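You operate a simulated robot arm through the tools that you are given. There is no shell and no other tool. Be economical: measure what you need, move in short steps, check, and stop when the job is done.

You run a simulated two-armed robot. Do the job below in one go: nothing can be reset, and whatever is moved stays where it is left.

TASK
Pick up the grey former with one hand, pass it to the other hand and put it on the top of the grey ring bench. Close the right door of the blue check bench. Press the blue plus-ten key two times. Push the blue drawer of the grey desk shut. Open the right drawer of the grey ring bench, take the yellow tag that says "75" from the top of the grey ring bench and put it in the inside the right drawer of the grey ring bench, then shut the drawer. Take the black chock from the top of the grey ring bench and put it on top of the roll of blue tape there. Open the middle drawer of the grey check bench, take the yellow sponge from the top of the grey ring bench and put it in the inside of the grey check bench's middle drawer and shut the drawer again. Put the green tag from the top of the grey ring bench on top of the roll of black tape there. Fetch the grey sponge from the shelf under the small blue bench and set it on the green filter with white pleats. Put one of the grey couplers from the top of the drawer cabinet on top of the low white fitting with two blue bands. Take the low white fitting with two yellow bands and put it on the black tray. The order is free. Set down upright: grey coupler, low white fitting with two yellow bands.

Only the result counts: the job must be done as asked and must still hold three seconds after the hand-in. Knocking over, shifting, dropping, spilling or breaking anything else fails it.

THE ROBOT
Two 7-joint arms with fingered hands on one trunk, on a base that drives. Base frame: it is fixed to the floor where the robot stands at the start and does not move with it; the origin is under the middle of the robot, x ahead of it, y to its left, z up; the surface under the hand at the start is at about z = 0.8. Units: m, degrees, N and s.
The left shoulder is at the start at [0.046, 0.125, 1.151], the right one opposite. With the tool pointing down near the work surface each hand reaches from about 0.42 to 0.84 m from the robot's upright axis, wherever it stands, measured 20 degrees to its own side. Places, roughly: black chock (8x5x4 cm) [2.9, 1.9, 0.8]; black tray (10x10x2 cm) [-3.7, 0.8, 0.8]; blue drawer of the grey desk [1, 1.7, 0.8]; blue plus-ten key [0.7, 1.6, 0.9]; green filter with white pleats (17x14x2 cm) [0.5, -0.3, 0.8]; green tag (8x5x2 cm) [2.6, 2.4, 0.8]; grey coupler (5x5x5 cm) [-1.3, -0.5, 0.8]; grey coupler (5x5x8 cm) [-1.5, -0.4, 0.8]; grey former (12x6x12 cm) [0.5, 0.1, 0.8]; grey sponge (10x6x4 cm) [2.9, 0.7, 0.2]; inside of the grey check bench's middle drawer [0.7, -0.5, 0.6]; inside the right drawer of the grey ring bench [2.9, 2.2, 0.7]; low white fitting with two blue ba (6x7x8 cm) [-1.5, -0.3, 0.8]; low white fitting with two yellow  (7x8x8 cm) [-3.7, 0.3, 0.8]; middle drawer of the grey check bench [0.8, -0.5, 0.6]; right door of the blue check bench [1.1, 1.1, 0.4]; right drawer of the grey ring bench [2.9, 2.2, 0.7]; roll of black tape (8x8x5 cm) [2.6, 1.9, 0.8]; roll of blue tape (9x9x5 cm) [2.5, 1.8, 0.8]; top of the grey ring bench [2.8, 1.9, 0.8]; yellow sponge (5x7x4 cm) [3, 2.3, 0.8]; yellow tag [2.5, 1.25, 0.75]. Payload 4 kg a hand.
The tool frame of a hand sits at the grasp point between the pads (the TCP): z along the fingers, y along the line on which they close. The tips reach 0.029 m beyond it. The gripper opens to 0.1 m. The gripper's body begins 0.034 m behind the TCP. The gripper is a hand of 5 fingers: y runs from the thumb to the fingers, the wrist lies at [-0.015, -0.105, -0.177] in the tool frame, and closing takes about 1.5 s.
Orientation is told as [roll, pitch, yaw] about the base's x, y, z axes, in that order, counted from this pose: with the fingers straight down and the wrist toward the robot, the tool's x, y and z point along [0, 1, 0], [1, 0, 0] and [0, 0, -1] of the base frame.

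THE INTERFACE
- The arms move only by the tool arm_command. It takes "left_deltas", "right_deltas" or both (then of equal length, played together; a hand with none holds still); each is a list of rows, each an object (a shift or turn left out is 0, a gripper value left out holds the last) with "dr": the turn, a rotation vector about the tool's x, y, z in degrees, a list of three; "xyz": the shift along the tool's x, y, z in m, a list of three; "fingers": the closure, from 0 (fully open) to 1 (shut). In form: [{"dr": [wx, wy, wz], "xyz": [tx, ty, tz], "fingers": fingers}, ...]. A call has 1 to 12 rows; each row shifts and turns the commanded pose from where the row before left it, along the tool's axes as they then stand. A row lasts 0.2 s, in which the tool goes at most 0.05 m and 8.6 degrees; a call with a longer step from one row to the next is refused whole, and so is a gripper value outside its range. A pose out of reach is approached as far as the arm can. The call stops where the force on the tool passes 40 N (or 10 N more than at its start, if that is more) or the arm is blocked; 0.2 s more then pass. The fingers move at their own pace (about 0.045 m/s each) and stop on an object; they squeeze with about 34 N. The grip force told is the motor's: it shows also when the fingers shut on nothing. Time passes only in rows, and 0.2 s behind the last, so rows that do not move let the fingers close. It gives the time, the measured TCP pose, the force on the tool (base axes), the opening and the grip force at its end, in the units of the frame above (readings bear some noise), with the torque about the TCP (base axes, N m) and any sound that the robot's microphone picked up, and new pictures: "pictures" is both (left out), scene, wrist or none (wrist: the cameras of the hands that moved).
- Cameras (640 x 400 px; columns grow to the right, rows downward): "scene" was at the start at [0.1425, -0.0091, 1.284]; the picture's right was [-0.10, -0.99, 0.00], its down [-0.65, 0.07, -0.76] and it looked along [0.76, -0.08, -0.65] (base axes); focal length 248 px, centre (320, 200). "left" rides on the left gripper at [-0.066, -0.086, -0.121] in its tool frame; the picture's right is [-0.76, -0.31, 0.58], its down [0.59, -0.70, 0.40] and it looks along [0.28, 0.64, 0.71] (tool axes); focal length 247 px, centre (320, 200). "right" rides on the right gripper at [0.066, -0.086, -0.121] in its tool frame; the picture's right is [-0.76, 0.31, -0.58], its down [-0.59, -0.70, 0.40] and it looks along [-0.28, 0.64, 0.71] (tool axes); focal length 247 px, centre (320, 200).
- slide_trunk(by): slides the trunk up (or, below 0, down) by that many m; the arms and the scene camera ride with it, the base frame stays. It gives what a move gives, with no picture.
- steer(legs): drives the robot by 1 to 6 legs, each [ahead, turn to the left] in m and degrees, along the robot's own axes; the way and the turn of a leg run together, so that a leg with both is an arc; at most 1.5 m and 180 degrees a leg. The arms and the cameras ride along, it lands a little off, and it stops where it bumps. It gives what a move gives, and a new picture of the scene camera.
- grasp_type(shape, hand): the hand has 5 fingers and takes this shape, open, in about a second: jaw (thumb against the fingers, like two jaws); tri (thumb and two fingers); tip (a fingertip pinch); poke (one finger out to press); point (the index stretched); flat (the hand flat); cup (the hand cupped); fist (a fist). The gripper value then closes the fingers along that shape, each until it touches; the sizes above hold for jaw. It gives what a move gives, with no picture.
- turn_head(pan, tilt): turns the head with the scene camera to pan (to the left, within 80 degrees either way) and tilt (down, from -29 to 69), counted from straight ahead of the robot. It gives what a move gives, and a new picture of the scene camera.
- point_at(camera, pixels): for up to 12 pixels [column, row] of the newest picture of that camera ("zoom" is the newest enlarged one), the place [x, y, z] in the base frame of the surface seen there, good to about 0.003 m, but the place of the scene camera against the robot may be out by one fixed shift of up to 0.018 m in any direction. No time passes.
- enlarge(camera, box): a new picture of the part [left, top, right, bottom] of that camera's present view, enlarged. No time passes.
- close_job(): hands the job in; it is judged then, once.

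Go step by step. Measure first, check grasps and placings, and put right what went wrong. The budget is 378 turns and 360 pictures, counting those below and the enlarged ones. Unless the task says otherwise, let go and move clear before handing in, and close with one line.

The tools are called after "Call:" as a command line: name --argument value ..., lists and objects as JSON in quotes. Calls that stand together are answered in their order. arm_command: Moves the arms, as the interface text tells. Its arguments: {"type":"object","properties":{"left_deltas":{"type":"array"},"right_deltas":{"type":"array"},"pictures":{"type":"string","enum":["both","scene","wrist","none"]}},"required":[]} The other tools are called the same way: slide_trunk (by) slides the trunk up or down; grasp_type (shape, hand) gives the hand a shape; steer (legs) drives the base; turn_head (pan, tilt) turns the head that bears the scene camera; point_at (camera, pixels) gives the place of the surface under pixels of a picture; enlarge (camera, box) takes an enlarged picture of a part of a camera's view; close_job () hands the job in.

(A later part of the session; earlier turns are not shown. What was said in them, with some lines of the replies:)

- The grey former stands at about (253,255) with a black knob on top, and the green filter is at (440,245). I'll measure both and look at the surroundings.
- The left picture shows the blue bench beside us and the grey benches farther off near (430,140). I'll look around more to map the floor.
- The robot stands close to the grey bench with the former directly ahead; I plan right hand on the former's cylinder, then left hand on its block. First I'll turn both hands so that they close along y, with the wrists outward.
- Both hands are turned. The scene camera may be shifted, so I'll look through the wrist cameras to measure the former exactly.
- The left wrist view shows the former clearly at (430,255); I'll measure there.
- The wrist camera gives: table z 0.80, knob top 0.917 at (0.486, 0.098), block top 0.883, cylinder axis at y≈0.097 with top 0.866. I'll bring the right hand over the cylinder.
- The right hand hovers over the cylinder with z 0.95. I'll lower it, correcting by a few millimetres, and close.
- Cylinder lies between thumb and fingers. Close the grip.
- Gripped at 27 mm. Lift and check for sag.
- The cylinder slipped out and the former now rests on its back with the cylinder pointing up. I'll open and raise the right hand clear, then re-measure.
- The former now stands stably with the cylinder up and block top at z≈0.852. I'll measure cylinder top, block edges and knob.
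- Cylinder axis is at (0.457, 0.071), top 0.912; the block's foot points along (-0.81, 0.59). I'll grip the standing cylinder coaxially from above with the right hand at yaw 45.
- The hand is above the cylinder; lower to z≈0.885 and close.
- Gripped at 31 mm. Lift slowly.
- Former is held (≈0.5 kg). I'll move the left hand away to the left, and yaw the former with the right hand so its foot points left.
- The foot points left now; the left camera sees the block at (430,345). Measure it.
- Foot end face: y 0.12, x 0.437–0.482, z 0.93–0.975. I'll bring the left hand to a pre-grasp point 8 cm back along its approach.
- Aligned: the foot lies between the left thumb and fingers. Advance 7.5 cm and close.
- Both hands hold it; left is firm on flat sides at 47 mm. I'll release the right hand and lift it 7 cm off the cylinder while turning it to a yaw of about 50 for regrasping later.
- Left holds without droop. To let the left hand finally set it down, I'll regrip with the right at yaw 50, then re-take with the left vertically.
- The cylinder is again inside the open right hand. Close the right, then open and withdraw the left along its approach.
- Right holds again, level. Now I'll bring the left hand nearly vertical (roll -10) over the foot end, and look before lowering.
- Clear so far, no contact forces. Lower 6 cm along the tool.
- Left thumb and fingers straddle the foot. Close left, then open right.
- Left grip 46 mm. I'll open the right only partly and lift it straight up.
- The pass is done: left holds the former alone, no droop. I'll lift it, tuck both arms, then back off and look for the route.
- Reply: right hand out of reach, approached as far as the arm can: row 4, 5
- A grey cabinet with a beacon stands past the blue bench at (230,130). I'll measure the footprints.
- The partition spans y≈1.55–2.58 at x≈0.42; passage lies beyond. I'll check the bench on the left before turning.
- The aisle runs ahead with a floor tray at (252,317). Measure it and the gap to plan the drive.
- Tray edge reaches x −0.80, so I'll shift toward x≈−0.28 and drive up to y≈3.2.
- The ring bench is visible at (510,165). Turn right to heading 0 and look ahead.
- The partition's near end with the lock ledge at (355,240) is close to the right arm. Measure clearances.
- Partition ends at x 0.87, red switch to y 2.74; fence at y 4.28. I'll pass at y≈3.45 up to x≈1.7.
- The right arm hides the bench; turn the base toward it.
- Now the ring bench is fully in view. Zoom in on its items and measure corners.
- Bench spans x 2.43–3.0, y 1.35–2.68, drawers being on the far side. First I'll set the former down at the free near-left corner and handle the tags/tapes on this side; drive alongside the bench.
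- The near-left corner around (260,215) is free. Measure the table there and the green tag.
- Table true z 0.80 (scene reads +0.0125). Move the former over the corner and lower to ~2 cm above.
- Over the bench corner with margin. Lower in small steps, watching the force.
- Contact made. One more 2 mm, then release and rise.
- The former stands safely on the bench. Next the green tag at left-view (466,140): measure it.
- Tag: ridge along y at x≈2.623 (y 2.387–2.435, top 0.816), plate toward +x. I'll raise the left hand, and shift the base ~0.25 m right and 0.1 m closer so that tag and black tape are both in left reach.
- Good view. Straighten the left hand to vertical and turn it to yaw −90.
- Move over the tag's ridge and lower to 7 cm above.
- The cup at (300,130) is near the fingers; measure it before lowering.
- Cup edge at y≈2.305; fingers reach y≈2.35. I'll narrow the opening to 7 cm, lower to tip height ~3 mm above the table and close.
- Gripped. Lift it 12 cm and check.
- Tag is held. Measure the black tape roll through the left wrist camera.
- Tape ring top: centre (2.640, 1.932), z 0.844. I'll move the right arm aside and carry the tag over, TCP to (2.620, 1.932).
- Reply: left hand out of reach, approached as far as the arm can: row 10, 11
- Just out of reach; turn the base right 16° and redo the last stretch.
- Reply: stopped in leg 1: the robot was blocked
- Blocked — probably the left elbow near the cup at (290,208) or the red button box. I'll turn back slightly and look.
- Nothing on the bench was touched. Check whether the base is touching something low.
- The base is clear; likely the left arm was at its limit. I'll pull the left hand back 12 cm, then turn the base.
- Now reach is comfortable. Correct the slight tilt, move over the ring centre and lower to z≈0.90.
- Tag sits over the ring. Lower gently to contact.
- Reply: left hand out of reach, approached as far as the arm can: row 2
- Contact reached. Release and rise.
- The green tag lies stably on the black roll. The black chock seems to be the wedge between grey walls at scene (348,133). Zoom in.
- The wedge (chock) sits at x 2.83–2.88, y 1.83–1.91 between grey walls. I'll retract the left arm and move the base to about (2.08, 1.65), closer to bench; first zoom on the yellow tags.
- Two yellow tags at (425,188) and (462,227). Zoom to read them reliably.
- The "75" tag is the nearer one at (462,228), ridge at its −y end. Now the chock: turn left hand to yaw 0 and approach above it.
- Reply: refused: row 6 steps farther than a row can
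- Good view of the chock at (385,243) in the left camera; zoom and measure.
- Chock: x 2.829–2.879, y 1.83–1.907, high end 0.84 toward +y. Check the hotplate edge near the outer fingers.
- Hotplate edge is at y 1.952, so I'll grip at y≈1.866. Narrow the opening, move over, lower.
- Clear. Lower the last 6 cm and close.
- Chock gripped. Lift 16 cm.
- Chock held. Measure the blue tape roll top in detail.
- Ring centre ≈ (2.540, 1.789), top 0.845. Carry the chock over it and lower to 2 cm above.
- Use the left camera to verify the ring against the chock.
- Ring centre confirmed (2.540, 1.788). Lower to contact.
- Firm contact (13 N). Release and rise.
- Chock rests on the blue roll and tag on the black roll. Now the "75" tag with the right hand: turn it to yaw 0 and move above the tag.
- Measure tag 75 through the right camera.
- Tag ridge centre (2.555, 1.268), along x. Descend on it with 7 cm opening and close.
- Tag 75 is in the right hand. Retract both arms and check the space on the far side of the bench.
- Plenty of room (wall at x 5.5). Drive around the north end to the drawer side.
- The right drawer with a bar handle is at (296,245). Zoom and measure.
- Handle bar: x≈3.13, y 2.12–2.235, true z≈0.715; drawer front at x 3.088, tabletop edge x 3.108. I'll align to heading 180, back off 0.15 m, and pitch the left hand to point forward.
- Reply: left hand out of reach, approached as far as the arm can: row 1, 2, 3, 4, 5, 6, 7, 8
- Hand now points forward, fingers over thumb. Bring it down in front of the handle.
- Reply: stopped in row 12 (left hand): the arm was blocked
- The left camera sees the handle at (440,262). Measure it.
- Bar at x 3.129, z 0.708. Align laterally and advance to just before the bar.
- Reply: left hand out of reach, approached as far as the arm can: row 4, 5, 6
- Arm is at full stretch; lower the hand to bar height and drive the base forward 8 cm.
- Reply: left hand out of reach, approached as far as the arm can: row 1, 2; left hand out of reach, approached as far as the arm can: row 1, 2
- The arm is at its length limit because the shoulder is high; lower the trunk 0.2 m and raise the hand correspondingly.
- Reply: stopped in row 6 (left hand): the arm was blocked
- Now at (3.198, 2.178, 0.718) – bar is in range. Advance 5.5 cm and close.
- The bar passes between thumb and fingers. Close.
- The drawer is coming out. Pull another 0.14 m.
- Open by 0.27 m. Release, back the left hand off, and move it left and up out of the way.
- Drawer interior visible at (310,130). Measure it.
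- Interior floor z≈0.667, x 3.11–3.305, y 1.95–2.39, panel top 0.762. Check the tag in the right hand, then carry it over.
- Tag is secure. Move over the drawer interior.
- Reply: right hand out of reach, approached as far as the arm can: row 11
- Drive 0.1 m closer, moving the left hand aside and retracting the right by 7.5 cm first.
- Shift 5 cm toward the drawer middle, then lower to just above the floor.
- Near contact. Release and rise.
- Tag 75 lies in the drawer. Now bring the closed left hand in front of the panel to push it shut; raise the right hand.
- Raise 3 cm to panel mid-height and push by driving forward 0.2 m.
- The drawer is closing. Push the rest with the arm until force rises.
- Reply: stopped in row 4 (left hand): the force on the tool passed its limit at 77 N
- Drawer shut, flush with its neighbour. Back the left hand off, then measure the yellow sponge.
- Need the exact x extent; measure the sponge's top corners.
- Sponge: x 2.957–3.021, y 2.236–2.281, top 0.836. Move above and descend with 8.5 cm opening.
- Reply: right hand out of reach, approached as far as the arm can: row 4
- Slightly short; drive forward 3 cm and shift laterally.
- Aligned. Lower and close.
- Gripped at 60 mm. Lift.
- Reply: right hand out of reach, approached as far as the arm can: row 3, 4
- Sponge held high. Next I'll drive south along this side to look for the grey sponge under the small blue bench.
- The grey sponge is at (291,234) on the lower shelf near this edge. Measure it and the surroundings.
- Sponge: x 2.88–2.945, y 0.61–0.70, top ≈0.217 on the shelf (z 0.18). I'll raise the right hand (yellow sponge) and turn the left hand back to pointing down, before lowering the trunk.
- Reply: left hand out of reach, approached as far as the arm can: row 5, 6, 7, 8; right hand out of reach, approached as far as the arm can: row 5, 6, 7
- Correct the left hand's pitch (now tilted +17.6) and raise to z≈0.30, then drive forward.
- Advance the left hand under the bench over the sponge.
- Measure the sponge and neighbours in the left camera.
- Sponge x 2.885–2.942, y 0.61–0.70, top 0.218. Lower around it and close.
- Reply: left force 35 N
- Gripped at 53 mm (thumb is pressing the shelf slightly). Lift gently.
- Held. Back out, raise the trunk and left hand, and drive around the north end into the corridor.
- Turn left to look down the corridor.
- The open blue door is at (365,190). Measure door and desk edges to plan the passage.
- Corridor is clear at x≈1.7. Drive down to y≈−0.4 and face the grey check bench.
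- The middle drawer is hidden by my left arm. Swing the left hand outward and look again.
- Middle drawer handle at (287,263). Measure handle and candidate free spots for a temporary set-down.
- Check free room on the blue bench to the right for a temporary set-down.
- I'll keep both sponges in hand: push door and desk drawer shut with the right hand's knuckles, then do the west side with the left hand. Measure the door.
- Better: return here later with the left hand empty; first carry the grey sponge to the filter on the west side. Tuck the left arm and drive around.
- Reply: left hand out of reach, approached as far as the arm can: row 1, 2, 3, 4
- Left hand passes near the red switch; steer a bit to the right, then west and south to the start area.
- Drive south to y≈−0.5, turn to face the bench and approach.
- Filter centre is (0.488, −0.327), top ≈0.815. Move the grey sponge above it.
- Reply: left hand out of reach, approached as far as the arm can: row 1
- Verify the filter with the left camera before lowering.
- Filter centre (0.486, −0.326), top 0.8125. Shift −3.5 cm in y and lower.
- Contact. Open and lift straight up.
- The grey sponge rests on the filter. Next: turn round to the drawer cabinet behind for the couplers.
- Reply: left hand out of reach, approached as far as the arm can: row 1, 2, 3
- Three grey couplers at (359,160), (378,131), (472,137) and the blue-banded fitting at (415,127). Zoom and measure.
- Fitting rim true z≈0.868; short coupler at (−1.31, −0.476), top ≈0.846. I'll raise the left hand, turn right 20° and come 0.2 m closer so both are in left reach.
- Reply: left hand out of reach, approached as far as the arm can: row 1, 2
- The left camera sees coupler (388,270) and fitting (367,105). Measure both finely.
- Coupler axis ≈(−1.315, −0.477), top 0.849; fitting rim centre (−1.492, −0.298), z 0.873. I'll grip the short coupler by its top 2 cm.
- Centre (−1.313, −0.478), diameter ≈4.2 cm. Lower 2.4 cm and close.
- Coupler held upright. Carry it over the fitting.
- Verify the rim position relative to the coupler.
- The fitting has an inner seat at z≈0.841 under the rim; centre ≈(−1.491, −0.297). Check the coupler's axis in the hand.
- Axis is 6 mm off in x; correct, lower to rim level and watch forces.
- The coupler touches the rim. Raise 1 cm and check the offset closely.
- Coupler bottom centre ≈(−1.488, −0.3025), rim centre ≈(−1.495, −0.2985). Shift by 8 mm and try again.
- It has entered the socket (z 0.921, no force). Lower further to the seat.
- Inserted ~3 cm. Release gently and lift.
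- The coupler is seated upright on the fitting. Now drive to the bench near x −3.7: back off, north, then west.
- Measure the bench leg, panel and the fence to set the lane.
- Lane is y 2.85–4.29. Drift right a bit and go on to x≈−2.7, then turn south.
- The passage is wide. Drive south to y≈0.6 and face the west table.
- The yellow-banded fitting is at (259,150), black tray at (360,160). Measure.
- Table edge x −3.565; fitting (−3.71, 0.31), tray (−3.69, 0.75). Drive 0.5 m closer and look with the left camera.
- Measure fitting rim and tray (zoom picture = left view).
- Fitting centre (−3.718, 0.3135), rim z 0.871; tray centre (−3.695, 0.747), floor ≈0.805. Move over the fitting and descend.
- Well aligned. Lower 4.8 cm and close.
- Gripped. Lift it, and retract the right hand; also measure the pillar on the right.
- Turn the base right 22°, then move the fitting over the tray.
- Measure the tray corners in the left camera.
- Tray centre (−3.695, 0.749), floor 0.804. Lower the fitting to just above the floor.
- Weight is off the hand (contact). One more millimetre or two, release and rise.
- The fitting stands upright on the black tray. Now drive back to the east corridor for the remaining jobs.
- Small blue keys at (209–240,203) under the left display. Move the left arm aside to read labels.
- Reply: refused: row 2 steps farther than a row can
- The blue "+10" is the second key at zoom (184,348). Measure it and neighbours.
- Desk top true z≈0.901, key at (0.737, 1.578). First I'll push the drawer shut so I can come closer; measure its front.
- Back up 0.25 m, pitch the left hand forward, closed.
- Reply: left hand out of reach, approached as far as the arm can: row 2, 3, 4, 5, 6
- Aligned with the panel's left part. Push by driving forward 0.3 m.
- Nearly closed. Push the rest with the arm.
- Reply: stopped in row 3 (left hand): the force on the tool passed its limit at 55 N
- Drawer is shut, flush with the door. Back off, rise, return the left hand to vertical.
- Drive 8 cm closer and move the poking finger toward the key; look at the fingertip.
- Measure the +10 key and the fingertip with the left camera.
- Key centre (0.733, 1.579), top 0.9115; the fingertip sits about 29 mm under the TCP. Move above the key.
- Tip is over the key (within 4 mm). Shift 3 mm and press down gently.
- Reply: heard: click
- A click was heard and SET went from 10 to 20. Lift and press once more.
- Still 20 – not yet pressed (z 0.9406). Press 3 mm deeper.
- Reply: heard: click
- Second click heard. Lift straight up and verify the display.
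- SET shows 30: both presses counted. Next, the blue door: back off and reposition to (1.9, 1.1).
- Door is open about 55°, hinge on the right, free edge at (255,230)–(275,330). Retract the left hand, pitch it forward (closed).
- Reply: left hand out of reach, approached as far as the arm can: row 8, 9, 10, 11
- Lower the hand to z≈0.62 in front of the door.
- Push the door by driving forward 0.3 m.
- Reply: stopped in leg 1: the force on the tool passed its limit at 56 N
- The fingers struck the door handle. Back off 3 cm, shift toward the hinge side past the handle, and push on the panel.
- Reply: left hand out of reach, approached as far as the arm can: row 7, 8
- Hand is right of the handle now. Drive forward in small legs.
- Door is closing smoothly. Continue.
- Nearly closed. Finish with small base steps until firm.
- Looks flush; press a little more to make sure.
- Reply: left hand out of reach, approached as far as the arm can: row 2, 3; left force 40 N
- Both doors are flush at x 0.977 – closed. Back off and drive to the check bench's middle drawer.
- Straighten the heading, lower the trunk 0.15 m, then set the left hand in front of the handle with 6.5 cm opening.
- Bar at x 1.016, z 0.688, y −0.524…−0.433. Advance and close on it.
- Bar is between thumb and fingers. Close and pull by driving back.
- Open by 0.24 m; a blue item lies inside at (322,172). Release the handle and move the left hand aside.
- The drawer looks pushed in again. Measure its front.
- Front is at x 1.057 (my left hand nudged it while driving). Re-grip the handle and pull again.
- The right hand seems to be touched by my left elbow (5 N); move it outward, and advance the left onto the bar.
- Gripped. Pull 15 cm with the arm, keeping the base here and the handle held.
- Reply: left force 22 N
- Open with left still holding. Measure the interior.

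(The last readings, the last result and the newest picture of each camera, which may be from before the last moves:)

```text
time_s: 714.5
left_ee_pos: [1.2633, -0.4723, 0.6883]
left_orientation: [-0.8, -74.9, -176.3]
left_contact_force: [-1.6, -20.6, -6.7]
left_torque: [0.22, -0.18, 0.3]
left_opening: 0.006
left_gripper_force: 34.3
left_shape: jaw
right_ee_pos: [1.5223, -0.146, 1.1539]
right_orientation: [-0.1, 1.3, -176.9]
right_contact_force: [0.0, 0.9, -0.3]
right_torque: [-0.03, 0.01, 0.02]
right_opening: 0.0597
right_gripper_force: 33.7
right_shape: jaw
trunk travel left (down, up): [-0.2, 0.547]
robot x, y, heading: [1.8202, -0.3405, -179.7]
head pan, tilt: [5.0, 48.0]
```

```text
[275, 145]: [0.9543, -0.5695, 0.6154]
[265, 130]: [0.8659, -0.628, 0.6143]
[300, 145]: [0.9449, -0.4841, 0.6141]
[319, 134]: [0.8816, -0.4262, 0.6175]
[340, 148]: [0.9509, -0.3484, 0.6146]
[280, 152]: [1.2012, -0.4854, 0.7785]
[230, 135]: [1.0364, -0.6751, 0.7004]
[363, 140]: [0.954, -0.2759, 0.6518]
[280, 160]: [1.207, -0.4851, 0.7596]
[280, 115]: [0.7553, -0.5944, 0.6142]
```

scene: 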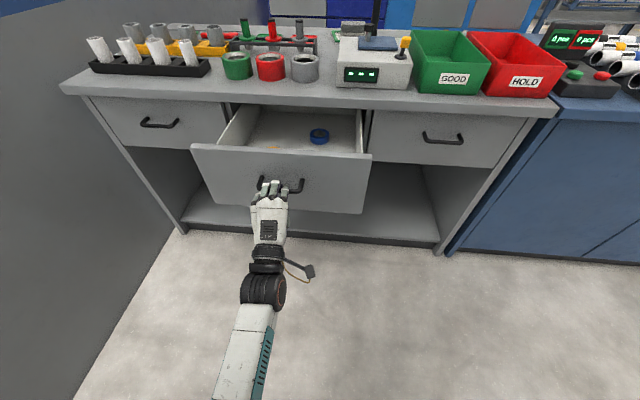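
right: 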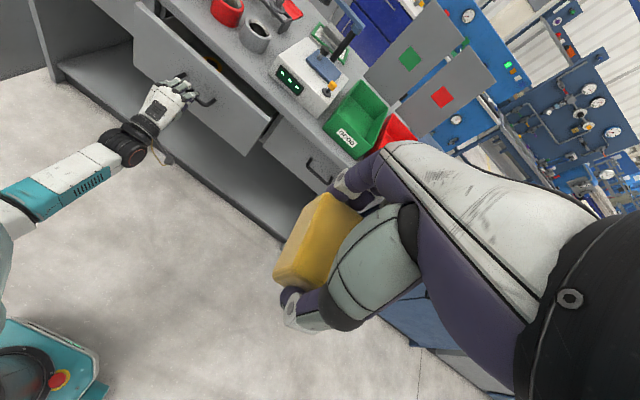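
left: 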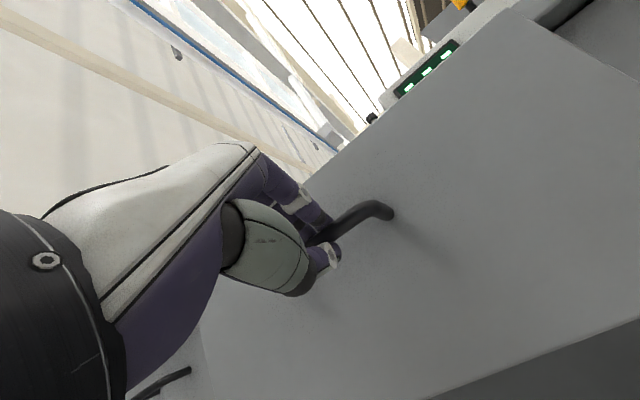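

Floor z≈0.602, front panel x≈1.20, free area around (1.09, −0.5). Turn the right hand to yaw −90 (wrist to its right) and carry the sponge over.

Call:
arm_command --right_deltas '[{"dr": [0, 0, -7.3]}, {"dr": [0, 0, -7.3]}, {"dr": [0, 0, -7.3]}, {"dr": [0, 0, -7.3]}, {"dr": [0, 0, -7.3]}, {"dr": [0, 0, -7.3]}, {"dr": [0, 0, -7.3]}, {"dr": [0, 0, -7.3]}, {"dr": [0, 0, -7.3]}, {"dr": [0, 0, -7.3]}, {"dr": [0, 0, -7.3]}, {"dr": [0, 0, -7.3]}]' --pictures "none"

Call:
arm_command --right_deltas '[{"xyz": [-0.036, 0.028, 0]}, {"xyz": [-0.036, 0.028, 0]}, {"xyz": [-0.036, 0.028, 0]}, {"xyz": [-0.036, 0.028, 0]}, {"xyz": [-0.036, 0.028, 0]}, {"xyz": [-0.036, 0.028, 0]}, {"xyz": [-0.036, 0.028, 0]}, {"xyz": [-0.036, 0.028, 0]}, {"xyz": [-0.036, 0.028, 0]}, {"xyz": [-0.036, 0.028, 0]}, {"xyz": [-0.036, 0.028, 0]}, {"xyz": [-0.036, 0.026, 0]}]' --pictures "scene"

```text
time_s: 717.1
left_ee_pos: [1.2632, -0.4729, 0.6884]
left_orientation: [-0.8, -75.0, -176.3]
left_contact_force: [-0.1, -16.8, -6.6]
left_torque: [0.15, -0.17, 0.27]
left_opening: 0.0058
left_gripper_force: 34.5
left_shape: jaw
right_ee_pos: [1.5202, -0.1469, 1.1522]
right_orientation: [1.2, 0.1, -89.2]
right_contact_force: [-0.5, 0.0, -0.5]
right_torque: [0.0, 0.0, -0.01]
right_opening: 0.0596
right_gripper_force: 33.9
right_shape: jaw
trunk travel left (down, up): [-0.2, 0.547]
robot x, y, heading: [1.8218, -0.3428, -179.8]
head pan, tilt: [5.0, 48.0]
```

```text
time_s: 719.7
left_ee_pos: [1.2643, -0.4706, 0.6888]
left_orientation: [-0.8, -74.8, -176.4]
left_contact_force: [0.4, -18.7, -5.4]
left_torque: [0.1, -0.11, 0.35]
left_opening: 0.0058
left_gripper_force: 33.9
left_shape: jaw
right_ee_pos: [1.3133, -0.3013, 1.1392]
right_orientation: [1.2, 0.1, -89.4]
right_contact_force: [0.4, -0.1, -0.2]
right_torque: [-0.01, 0.02, 0.0]
right_opening: 0.0594
right_gripper_force: 34.7
right_shape: jaw
right hand out of reach, approached as far as the arm can: row 6, 7, 8, 9, 10, 11, 12
trunk travel left (down, up): [-0.2, 0.547]
robot x, y, heading: [1.8203, -0.3477, -179.5]
head pan, tilt: [5.0, 48.0]
```

scene: 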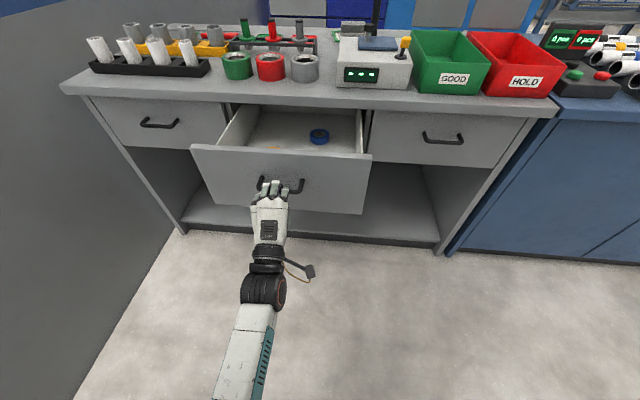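

Reach is limited because the wrist is high; lower to z≈0.93 then continue forward.

Call:
arm_command --right_deltas '[{"xyz": [0, 0, 0.045]}, {"xyz": [0, 0, 0.045]}, {"xyz": [0, 0, 0.045]}, {"xyz": [0, 0, 0.045]}, {"xyz": [0, 0, 0.025]}, {"xyz": [-0.03, 0.035, 0]}, {"xyz": [-0.03, 0.035, 0]}, {"xyz": [-0.03, 0.035, 0]}, {"xyz": [-0.03, 0.035, 0]}, {"xyz": [-0.03, 0.035, 0]}, {"xyz": [-0.04, 0.005, 0]}, {"xyz": [-0.03, 0, 0]}]' --pictures "both"

```text
time_s: 722.3
left_ee_pos: [1.2645, -0.4719, 0.6887]
left_orientation: [-0.8, -75.0, -176.4]
left_contact_force: [0.2, -17.3, -4.6]
left_torque: [0.13, -0.13, 0.34]
left_opening: 0.0057
left_gripper_force: 34.3
left_shape: jaw
right_ee_pos: [1.2474, -0.3271, 0.9314]
right_orientation: [1.1, 0.1, -89.4]
right_contact_force: [0.2, -0.8, -0.3]
right_torque: [0.03, 0.04, -0.01]
right_opening: 0.0593
right_gripper_force: 34.0
right_shape: jaw
right hand out of reach, approached as far as the arm can: row 7, 8, 9, 10, 11, 12
trunk travel left (down, up): [-0.2, 0.547]
robot x, y, heading: [1.8209, -0.3427, -179.7]
head pan, tilt: [5.0, 48.0]
```

scene: 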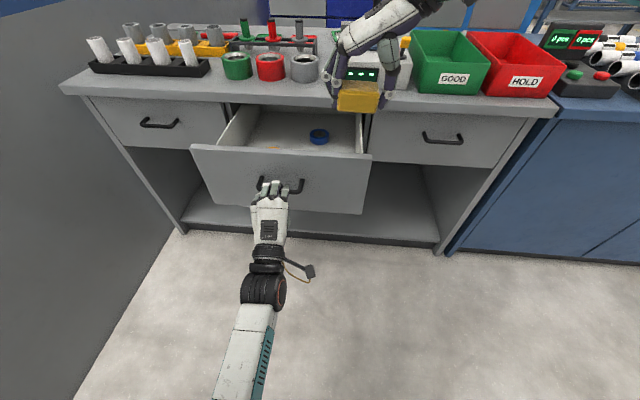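
right: 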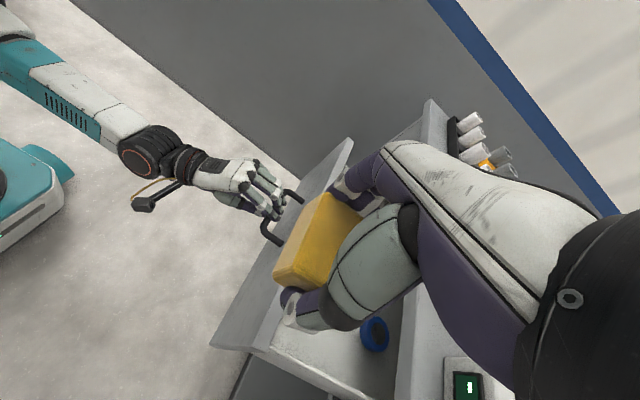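

Cross-reach is too short. I'll release the handle, move the left hand up and to the left well clear of the drawer, then turn the base 12° left and drive closer.

Call:
arm_command --left_deltas '[{"fingers": 0.35}, {}, {}, {"xyz": [0, -0.008, -0.03]}, {"xyz": [0, -0.008, -0.035]}, {"xyz": [0.045, 0, 0]}, {"xyz": [0.045, 0, 0]}, {"xyz": [0.045, 0, 0]}, {"xyz": [0.04, 0.02, 0]}, {"xyz": [0.03, 0.035, 0]}, {"xyz": [0.02, 0.04, 0]}, {"xyz": [0, 0.045, 0]}]' --pictures "none"

Call:
arm_command --left_deltas '[{"xyz": [0, 0.045, 0]}, {"xyz": [0, 0.045, 0]}, {"xyz": [0, 0.04, -0.02]}]' --pictures "scene"

```text
time_s: 724.9
left_ee_pos: [1.3049, -0.6929, 0.8264]
left_orientation: [-0.7, -75.0, -176.6]
left_contact_force: [-0.2, 0.2, 0.1]
left_torque: [0.02, 0.0, -0.04]
left_opening: 0.0646
left_gripper_force: 0.1
left_shape: jaw
right_ee_pos: [1.25, -0.3261, 0.9324]
right_orientation: [1.1, 0.0, -89.5]
right_contact_force: [0.5, -0.3, -0.3]
right_torque: [0.0, 0.03, 0.0]
right_opening: 0.0594
right_gripper_force: 33.5
right_shape: jaw
trunk travel left (down, up): [-0.2, 0.547]
robot x, y, heading: [1.8246, -0.3445, -179.8]
head pan, tilt: [5.0, 48.0]
```

```text
time_s: 725.7
left_ee_pos: [1.2905, -0.6968, 0.9563]
left_orientation: [-0.7, -74.9, -176.4]
left_contact_force: [-0.6, -0.8, 0.1]
left_torque: [-0.02, 0.03, 0.02]
left_opening: 0.065
left_gripper_force: 0.1
left_shape: jaw
right_ee_pos: [1.2455, -0.3259, 0.9308]
right_orientation: [1.2, 0.0, -89.4]
right_contact_force: [-1.0, 0.9, -0.8]
right_torque: [-0.04, -0.04, 0.0]
right_opening: 0.0599
right_gripper_force: 34.4
right_shape: jaw
trunk travel left (down, up): [-0.2, 0.547]
robot x, y, heading: [1.8216, -0.3439, -179.6]
head pan, tilt: [5.0, 48.0]
```

scene: 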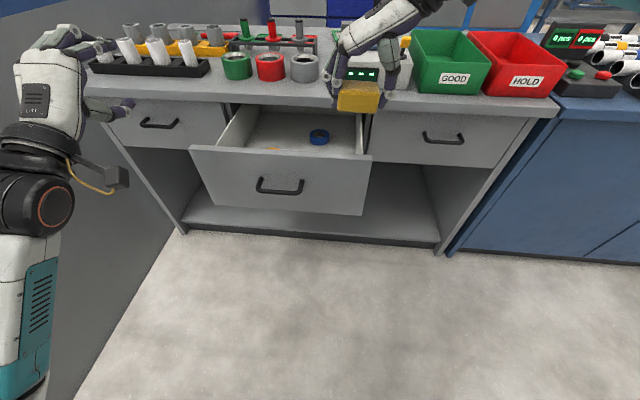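

Drawer remains open. Turn 12° left and approach 0.15 m.

Call:
steer --legs '[[0, 12], [0.15, 0]]'

Call:
enlarge --camera "right" --box '[0, 0, 640, 400]'

```text
time_s: 727.9
left_ee_pos: [1.2354, -0.8253, 0.9583]
left_orientation: [-0.6, -75.1, -165.2]
left_contact_force: [0.0, 0.1, 1.4]
left_torque: [0.01, -0.01, 0.02]
left_opening: 0.065
left_gripper_force: 0.0
left_shape: jaw
right_ee_pos: [1.1177, -0.4728, 0.934]
right_orientation: [1.0, 0.0, -77.8]
right_contact_force: [0.1, -0.3, 0.6]
right_torque: [0.02, 0.03, 0.02]
right_opening: 0.0596
right_gripper_force: 34.6
right_shape: jaw
trunk travel left (down, up): [-0.2, 0.547]
robot x, y, heading: [1.685, -0.372, -167.6]
head pan, tilt: [5.0, 48.0]
```

scene: 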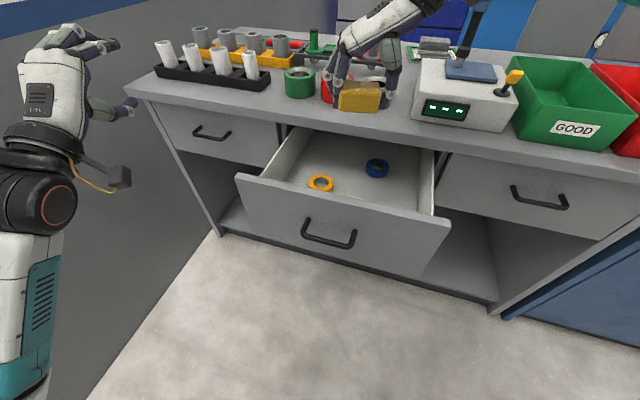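

```text
1.00 times, centred on (320, 200) of right (not enlarged: the box is as wide or as high as the picture)
```

zoom: 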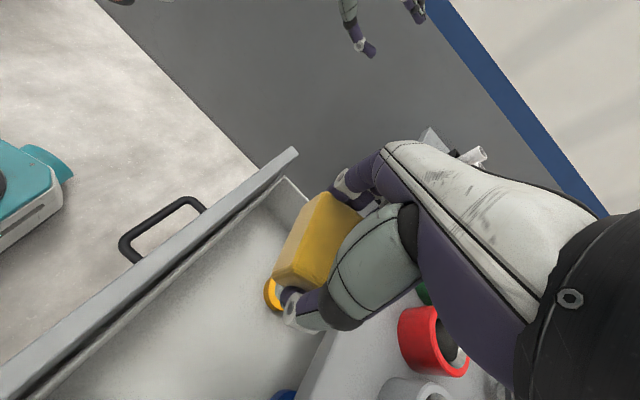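

Two tape rings lie in the drawer: yellow (320,184) and blue (377,168). Measure them to find a free spot.

Call:
point_at --camera "scene" --pixels '[[320, 182], [309, 184], [332, 184], [320, 190], [377, 166], [366, 168], [388, 168], [400, 190], [360, 185], [345, 150], [345, 198], [440, 215]]'

```text
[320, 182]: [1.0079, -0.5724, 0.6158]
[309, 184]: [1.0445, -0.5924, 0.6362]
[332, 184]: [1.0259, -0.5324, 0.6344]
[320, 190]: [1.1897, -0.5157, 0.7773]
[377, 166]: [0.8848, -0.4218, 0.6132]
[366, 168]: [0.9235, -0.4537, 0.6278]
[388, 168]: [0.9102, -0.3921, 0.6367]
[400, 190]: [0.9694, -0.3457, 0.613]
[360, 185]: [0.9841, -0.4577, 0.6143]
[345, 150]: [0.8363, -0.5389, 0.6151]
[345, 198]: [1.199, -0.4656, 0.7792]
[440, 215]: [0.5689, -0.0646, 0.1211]
```

Free spot at (1.11, −0.41). Shift there and lower into the drawer.

Call:
arm_command --right_deltas '[{"xyz": [0.003, -0.032, 0]}, {"xyz": [0.002, -0.031, 0]}, {"xyz": [0, 0, 0.045]}, {"xyz": [0, 0, 0.045]}, {"xyz": [0, 0, 0.045]}, {"xyz": [0, 0, 0.045]}, {"xyz": [0, 0, 0.045]}]' --pictures "both"

```text
time_s: 729.5
left_ee_pos: [1.2351, -0.8239, 0.9565]
left_orientation: [-0.5, -75.0, -165.0]
left_contact_force: [0.4, 0.9, 0.3]
left_torque: [0.03, -0.01, -0.01]
left_opening: 0.0652
left_gripper_force: 0.0
left_shape: jaw
right_ee_pos: [1.1141, -0.4125, 0.7102]
right_orientation: [1.0, -0.1, -77.9]
right_contact_force: [-0.4, 0.0, -0.7]
right_torque: [0.0, -0.02, 0.02]
right_opening: 0.0594
right_gripper_force: 33.9
right_shape: jaw
trunk travel left (down, up): [-0.2, 0.547]
robot x, y, heading: [1.6815, -0.3729, -167.7]
head pan, tilt: [5.0, 48.0]
```

scene: 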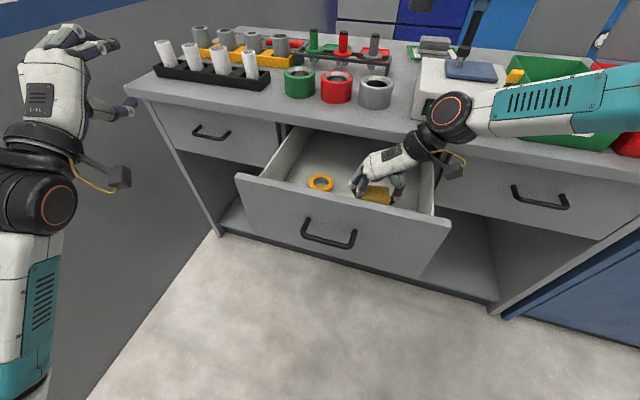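
right: 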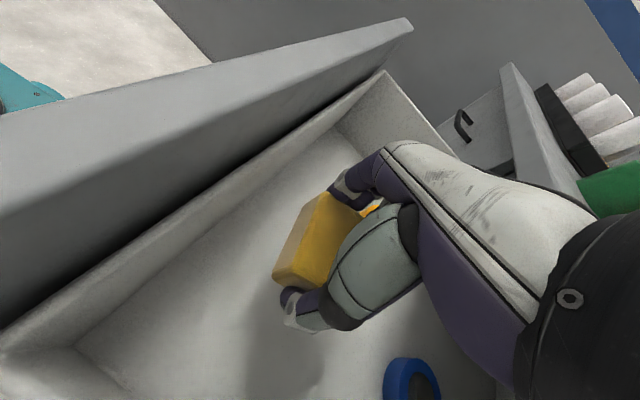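

Lower the rest with small steps.

Call:
arm_command --right_deltas '[{"xyz": [0, 0, 0.02]}, {"xyz": [0, 0, 0.02]}, {"xyz": [0, 0, 0.015]}, {"xyz": [0, 0, 0.008]}, {"xyz": [0, 0, 0.005]}, {"xyz": [0, 0, 0.004]}]' --pictures "none"

```text
time_s: 730.9
left_ee_pos: [1.2346, -0.8241, 0.9561]
left_orientation: [-0.5, -75.0, -165.1]
left_contact_force: [-0.4, 0.7, 0.4]
left_torque: [0.01, -0.01, 0.02]
left_opening: 0.0649
left_gripper_force: 0.1
left_shape: jaw
right_ee_pos: [1.1287, -0.3895, 0.6523]
right_orientation: [1.1, 0.1, -77.8]
right_contact_force: [-0.1, 0.2, 0.1]
right_torque: [0.01, -0.03, 0.02]
right_opening: 0.06
right_gripper_force: 33.6
right_shape: jaw
right hand out of reach, approached as far as the arm can: row 2, 3, 4, 6
trunk travel left (down, up): [-0.2, 0.547]
robot x, y, heading: [1.6817, -0.3721, -167.5]
head pan, tilt: [5.0, 48.0]
```

Arm at its limit with the sponge ~1.7 cm above the floor; lower the trunk 1.6 cm.

Call:
slide_trunk --by -0.016

```text
time_s: 731.5
left_ee_pos: [1.2359, -0.8244, 0.9405]
left_orientation: [-0.6, -75.1, -165.0]
left_contact_force: [-0.1, -1.1, 0.0]
left_torque: [-0.01, 0.0, 0.06]
left_opening: 0.0649
left_gripper_force: 0.1
left_shape: jaw
right_ee_pos: [1.1274, -0.3906, 0.6383]
right_orientation: [1.0, 0.1, -77.8]
right_contact_force: [-0.4, 0.3, 0.0]
right_torque: [0.04, 0.0, -0.01]
right_opening: 0.0594
right_gripper_force: 34.2
right_shape: jaw
trunk travel left (down, up): [-0.184, 0.563]
robot x, y, heading: [1.6792, -0.3705, -167.8]
head pan, tilt: [5.0, 48.0]
```

Just above the floor. Release and rise.

Call:
arm_command --right_deltas '[{"fingers": 0.15}, {}, {}, {}, {"xyz": [0, 0, -0.02]}, {"xyz": [0, 0, -0.04]}, {"xyz": [0, 0, -0.045]}, {"xyz": [0, 0, -0.045]}, {"xyz": [0, 0, -0.045]}, {"xyz": [0, 0, -0.045]}, {"xyz": [0.02, -0.03, -0.03]}, {"xyz": [0.03, -0.03, 0]}]' --pictures "both"

```text
time_s: 734.1
left_ee_pos: [1.236, -0.8238, 0.9407]
left_orientation: [-0.5, -75.0, -165.2]
left_contact_force: [-0.2, 0.7, -0.2]
left_torque: [0.01, 0.01, 0.01]
left_opening: 0.065
left_gripper_force: 0.1
left_shape: jaw
right_ee_pos: [1.1606, -0.3223, 0.9064]
right_orientation: [1.1, 0.1, -77.8]
right_contact_force: [0.3, -0.3, -0.2]
right_torque: [-0.01, 0.0, -0.01]
right_opening: 0.0842
right_gripper_force: 0.0
right_shape: jaw
trunk travel left (down, up): [-0.184, 0.563]
robot x, y, heading: [1.6837, -0.3755, -167.8]
head pan, tilt: [5.0, 48.0]
```

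scene: 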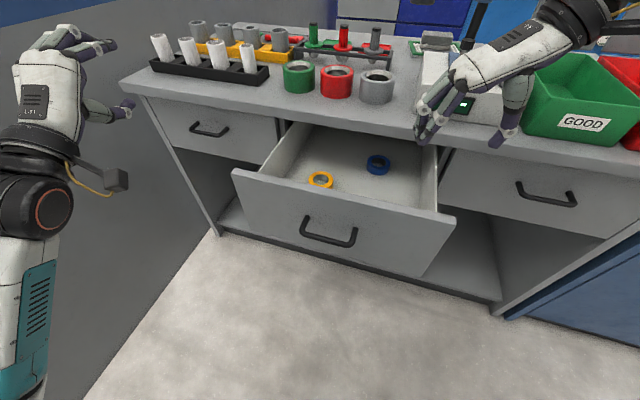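
right: 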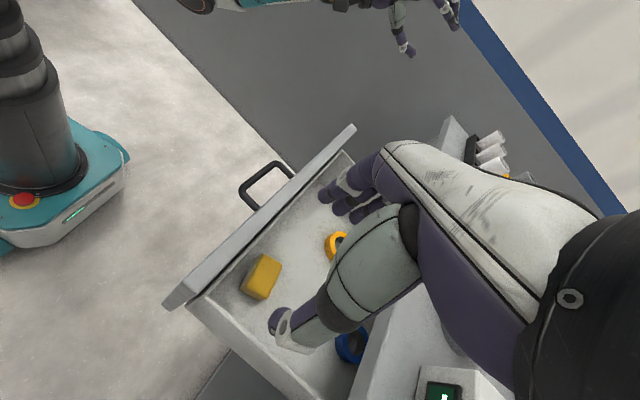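

The sponge lies in the drawer. Retract the right hand, back off and square up, then push the drawer shut with the left.

Call:
arm_command --right_deltas '[{"xyz": [0.03, -0.03, -0.02]}, {"xyz": [0.035, -0.03, -0.01]}, {"xyz": [0.035, -0.02, 0]}, {"xyz": [0.035, 0, 0]}]' --left_deltas '[{"fingers": 1}, {}, {}, {}]' --pictures "none"

Call:
steer --legs '[[-0.28, 0], [0, -12.3]]'

```text
time_s: 735.1
left_ee_pos: [1.2348, -0.8235, 0.9406]
left_orientation: [-0.6, -75.0, -165.3]
left_contact_force: [0.3, -0.6, 0.4]
left_torque: [0.0, 0.02, -0.02]
left_opening: 0.0
left_gripper_force: 10.7
left_shape: jaw
right_ee_pos: [1.2746, -0.2123, 0.9426]
right_orientation: [1.0, 0.0, -77.8]
right_contact_force: [-0.9, -0.3, -0.6]
right_torque: [0.02, -0.01, 0.0]
right_opening: 0.0846
right_gripper_force: 0.2
right_shape: jaw
trunk travel left (down, up): [-0.184, 0.563]
robot x, y, heading: [1.6794, -0.3714, -167.9]
head pan, tilt: [5.0, 48.0]
```

```text
time_s: 737.9
left_ee_pos: [1.4244, -0.6557, 0.9405]
left_orientation: [-0.5, -75.0, -177.8]
left_contact_force: [0.2, -0.5, -0.4]
left_torque: [-0.01, -0.03, -0.01]
left_opening: 0.0
left_gripper_force: 33.3
left_shape: jaw
right_ee_pos: [1.5966, -0.0662, 0.9419]
right_orientation: [1.0, 0.0, -90.5]
right_contact_force: [0.3, 1.1, 0.4]
right_torque: [0.0, -0.01, -0.03]
right_opening: 0.0849
right_gripper_force: 0.1
right_shape: jaw
trunk travel left (down, up): [-0.184, 0.563]
robot x, y, heading: [1.9578, -0.3112, 179.8]
head pan, tilt: [5.0, 48.0]
```

scene: 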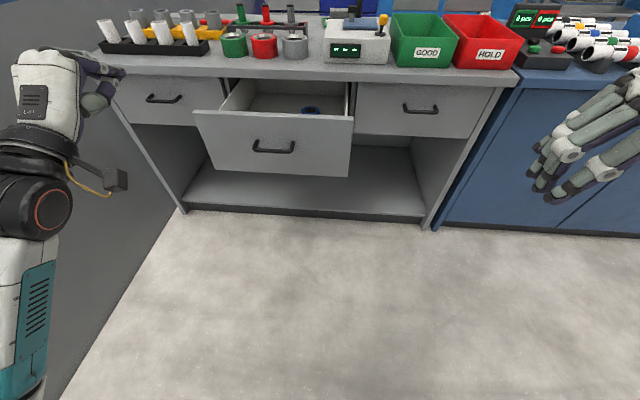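

Call:
arm_command --left_deltas '[{"xyz": [-0.0118, -0.0403, 0.0108]}, {"xyz": [-0.0118, -0.0403, 0.0108]}, {"xyz": [-0.0118, -0.0403, 0.0108]}, {"xyz": [-0.0118, -0.0403, 0.0108]}, {"xyz": [-0.0118, -0.0403, 0.0108]}, {"xyz": [-0.0118, -0.0403, 0.0108]}]' --pictures "scene"

```text
time_s: 739.3
left_ee_pos: [1.423, -0.5873, 0.6887]
left_orientation: [-0.5, -75.0, -177.8]
left_contact_force: [0.1, -0.3, 0.0]
left_torque: [0.02, -0.03, 0.02]
left_opening: 0.0
left_gripper_force: 34.3
left_shape: jaw
right_ee_pos: [1.5964, -0.0659, 0.9426]
right_orientation: [1.0, 0.0, -90.4]
right_contact_force: [0.9, -0.2, 0.9]
right_torque: [-0.02, 0.02, 0.03]
right_opening: 0.0847
right_gripper_force: 0.1
right_shape: jaw
trunk travel left (down, up): [-0.184, 0.563]
robot x, y, heading: [1.9607, -0.3106, 179.4]
head pan, tilt: [5.0, 48.0]
```

scene: 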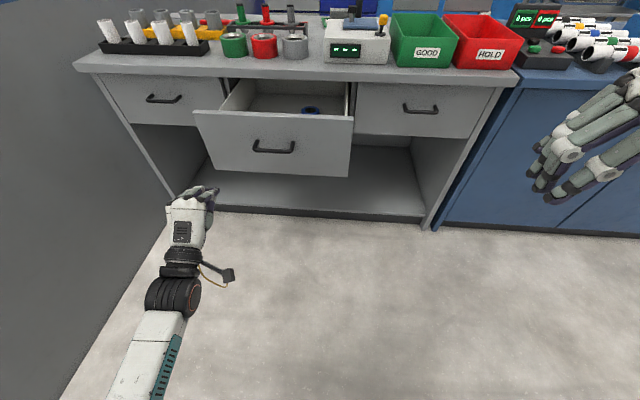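

Push by driving: first 0.3 m.

Call:
steer --legs '[[0.2, 0], [0.1, 0]]'

Call:
steer --legs '[[0.06, 0], [0.04, 0]]'

```text
time_s: 741.7
left_ee_pos: [1.1147, -0.5821, 0.6897]
left_orientation: [-0.6, -75.0, -178.1]
left_contact_force: [-0.3, 0.0, 0.5]
left_torque: [0.02, 0.01, 0.02]
left_opening: 0.0
left_gripper_force: 34.3
left_shape: jaw
right_ee_pos: [1.2901, -0.0621, 0.9423]
right_orientation: [1.1, 0.0, -90.6]
right_contact_force: [0.6, 0.7, 0.1]
right_torque: [-0.01, -0.02, -0.02]
right_opening: 0.0845
right_gripper_force: 0.1
right_shape: jaw
trunk travel left (down, up): [-0.184, 0.563]
robot x, y, heading: [1.6545, -0.3082, 179.2]
head pan, tilt: [5.0, 48.0]
```

scene: 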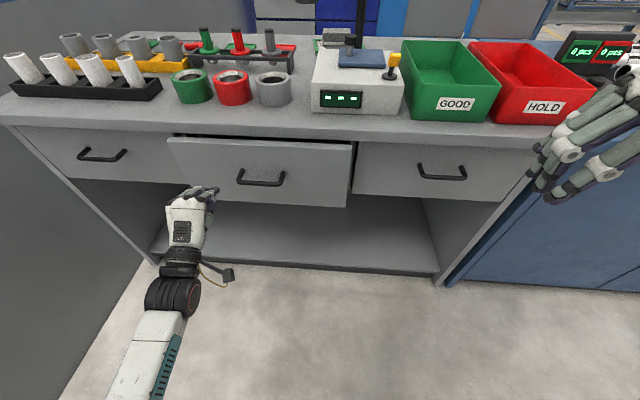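

```text
time_s: 743.1
left_ee_pos: [1.0142, -0.5819, 0.6901]
left_orientation: [-0.4, -75.1, -178.0]
left_contact_force: [0.1, -0.9, 0.7]
left_torque: [-0.01, 0.0, 0.0]
left_opening: 0.0002
left_gripper_force: 33.8
left_shape: jaw
right_ee_pos: [1.1888, -0.0618, 0.9423]
right_orientation: [1.2, 0.0, -90.5]
right_contact_force: [-0.1, 0.5, -0.5]
right_torque: [0.06, 0.04, -0.01]
right_opening: 0.0849
right_gripper_force: 0.1
right_shape: jaw
trunk travel left (down, up): [-0.184, 0.563]
robot x, y, heading: [1.5529, -0.3068, 179.5]
head pan, tilt: [5.0, 48.0]
```

scene: 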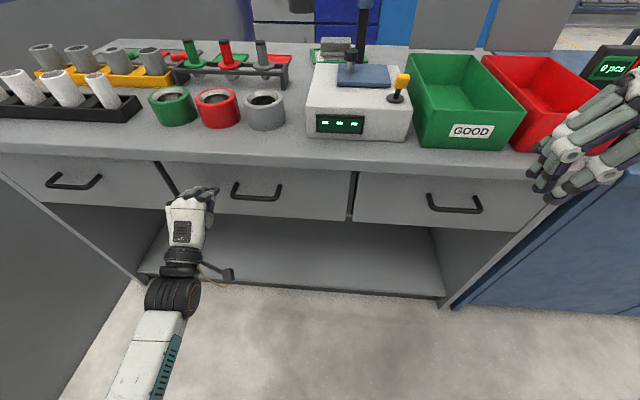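

Almost shut. Push the last bit with the arm.

Call:
arm_command --left_deltas '[{"xyz": [0, 0.003, 0.01]}, {"xyz": [0, 0.003, 0.01]}, {"xyz": [0, 0.003, 0.01]}]' --pictures "none"

Call:
point_at --camera "scene" --pixels '[[330, 195], [230, 180], [450, 220], [90, 165]]'

```text
time_s: 743.8
left_ee_pos: [0.9982, -0.5823, 0.6906]
left_orientation: [-0.8, -75.3, -177.8]
left_contact_force: [16.9, 0.7, 2.7]
left_torque: [-0.04, -0.08, 0.06]
left_opening: 0.0001
left_gripper_force: 34.0
left_shape: jaw
right_ee_pos: [1.1916, -0.0621, 0.942]
right_orientation: [1.1, 0.1, -90.6]
right_contact_force: [-0.5, 0.0, 0.0]
right_torque: [-0.02, 0.0, 0.02]
right_opening: 0.0848
right_gripper_force: 0.1
right_shape: jaw
trunk travel left (down, up): [-0.184, 0.563]
robot x, y, heading: [1.5557, -0.3059, 179.4]
head pan, tilt: [5.0, 48.0]
stopped in row 3 (left hand): the force on the tool passed its limit at 53 N (the readings are from after the stop); the commanded pose is now the measured one
```

```text
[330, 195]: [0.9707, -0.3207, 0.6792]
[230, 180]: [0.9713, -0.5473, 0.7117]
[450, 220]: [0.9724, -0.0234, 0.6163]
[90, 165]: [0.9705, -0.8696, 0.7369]
```

Drawer is flush at x 0.971. Move clear and take a final look toward the ring bench.

Call:
steer --legs '[[-0.25, 0], [0, -115]]'

Call:
slide_trunk --by 0.18

Call:
turn_head --pan 0 --tilt 15

Call:
enlarge --camera "scene" --box '[160, 120, 480, 300]'

```text
time_s: 750.6
left_ee_pos: [1.8262, 0.3085, 0.69]
left_orientation: [-0.7, -75.0, 63.7]
left_contact_force: [0.0, 0.0, -1.1]
left_torque: [0.02, 0.02, -0.01]
left_opening: 0.0
left_gripper_force: 33.4
left_shape: jaw
right_ee_pos: [2.1905, -0.1107, 0.9418]
right_orientation: [1.1, -0.1, 150.8]
right_contact_force: [0.9, -0.2, 0.4]
right_torque: [0.04, 0.0, 0.01]
right_opening: 0.0845
right_gripper_force: 0.0
right_shape: jaw
trunk travel left (down, up): [-0.184, 0.563]
robot x, y, heading: [1.803, -0.3108, 60.9]
head pan, tilt: [5.0, 48.0]
```

scene: 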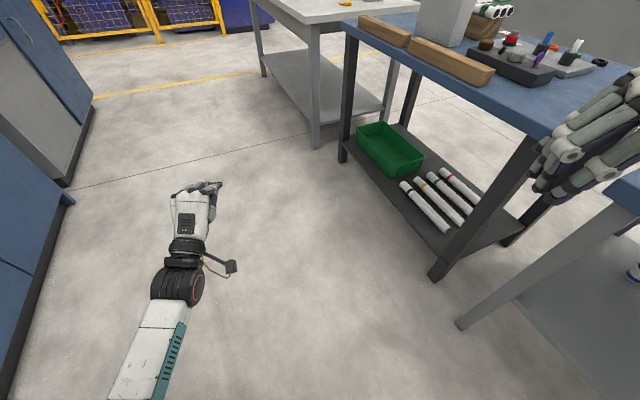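

```text
time_s: 752.6
left_ee_pos: [1.8255, 0.308, 0.8679]
left_orientation: [-0.7, -74.9, 63.6]
left_contact_force: [-0.4, 0.3, -0.2]
left_torque: [-0.03, 0.01, -0.02]
left_opening: 0.0001
left_gripper_force: 34.5
left_shape: jaw
right_ee_pos: [2.1898, -0.1103, 1.1225]
right_orientation: [1.1, 0.1, 150.7]
right_contact_force: [-0.1, 0.0, -0.4]
right_torque: [0.0, -0.02, 0.02]
right_opening: 0.0848
right_gripper_force: 0.1
right_shape: jaw
trunk travel left (down, up): [-0.364, 0.383]
robot x, y, heading: [1.8022, -0.3121, 60.9]
head pan, tilt: [5.0, 48.0]
```

```text
time_s: 753.6
left_ee_pos: [1.826, 0.3089, 0.8683]
left_orientation: [-0.7, -75.0, 63.7]
left_contact_force: [0.0, 0.2, -0.3]
left_torque: [0.0, 0.01, 0.03]
left_opening: 0.0001
left_gripper_force: 34.0
left_shape: jaw
right_ee_pos: [2.1908, -0.1101, 1.1229]
right_orientation: [1.2, 0.0, 150.9]
right_contact_force: [0.4, 0.4, 1.0]
right_torque: [0.02, -0.02, -0.02]
right_opening: 0.0846
right_gripper_force: 0.0
right_shape: jaw
trunk travel left (down, up): [-0.364, 0.383]
robot x, y, heading: [1.8026, -0.3094, 60.7]
head pan, tilt: [0.0, 15.0]
```

scene: 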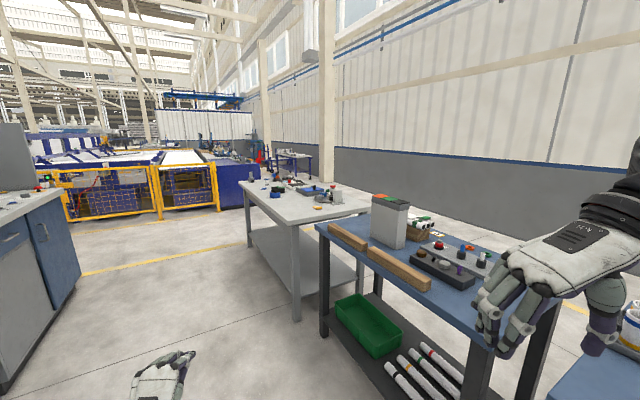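

```text
2.00 times, centred on (320, 210) of scene
```

zoom: 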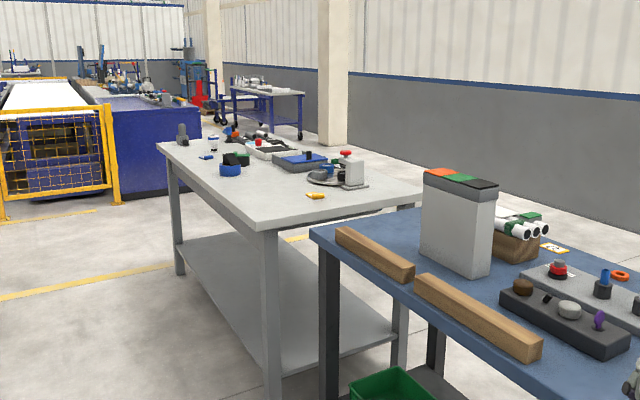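

The ring bench shows the former at (183,135), the upright cup, the chock on the blue roll and the green tag on the black roll; every other job has been checked. Handing in.

Call:
close_job

```text
The job is handed in.
```

All the tasks are done and the job is handed in. I checked each placement by camera or readings. The grey former slipped from my right hand once early on and tipped onto its back on the bench. I picked it up again, passed it from right hand to left, and set it down in that lying position on the grey ring bench.
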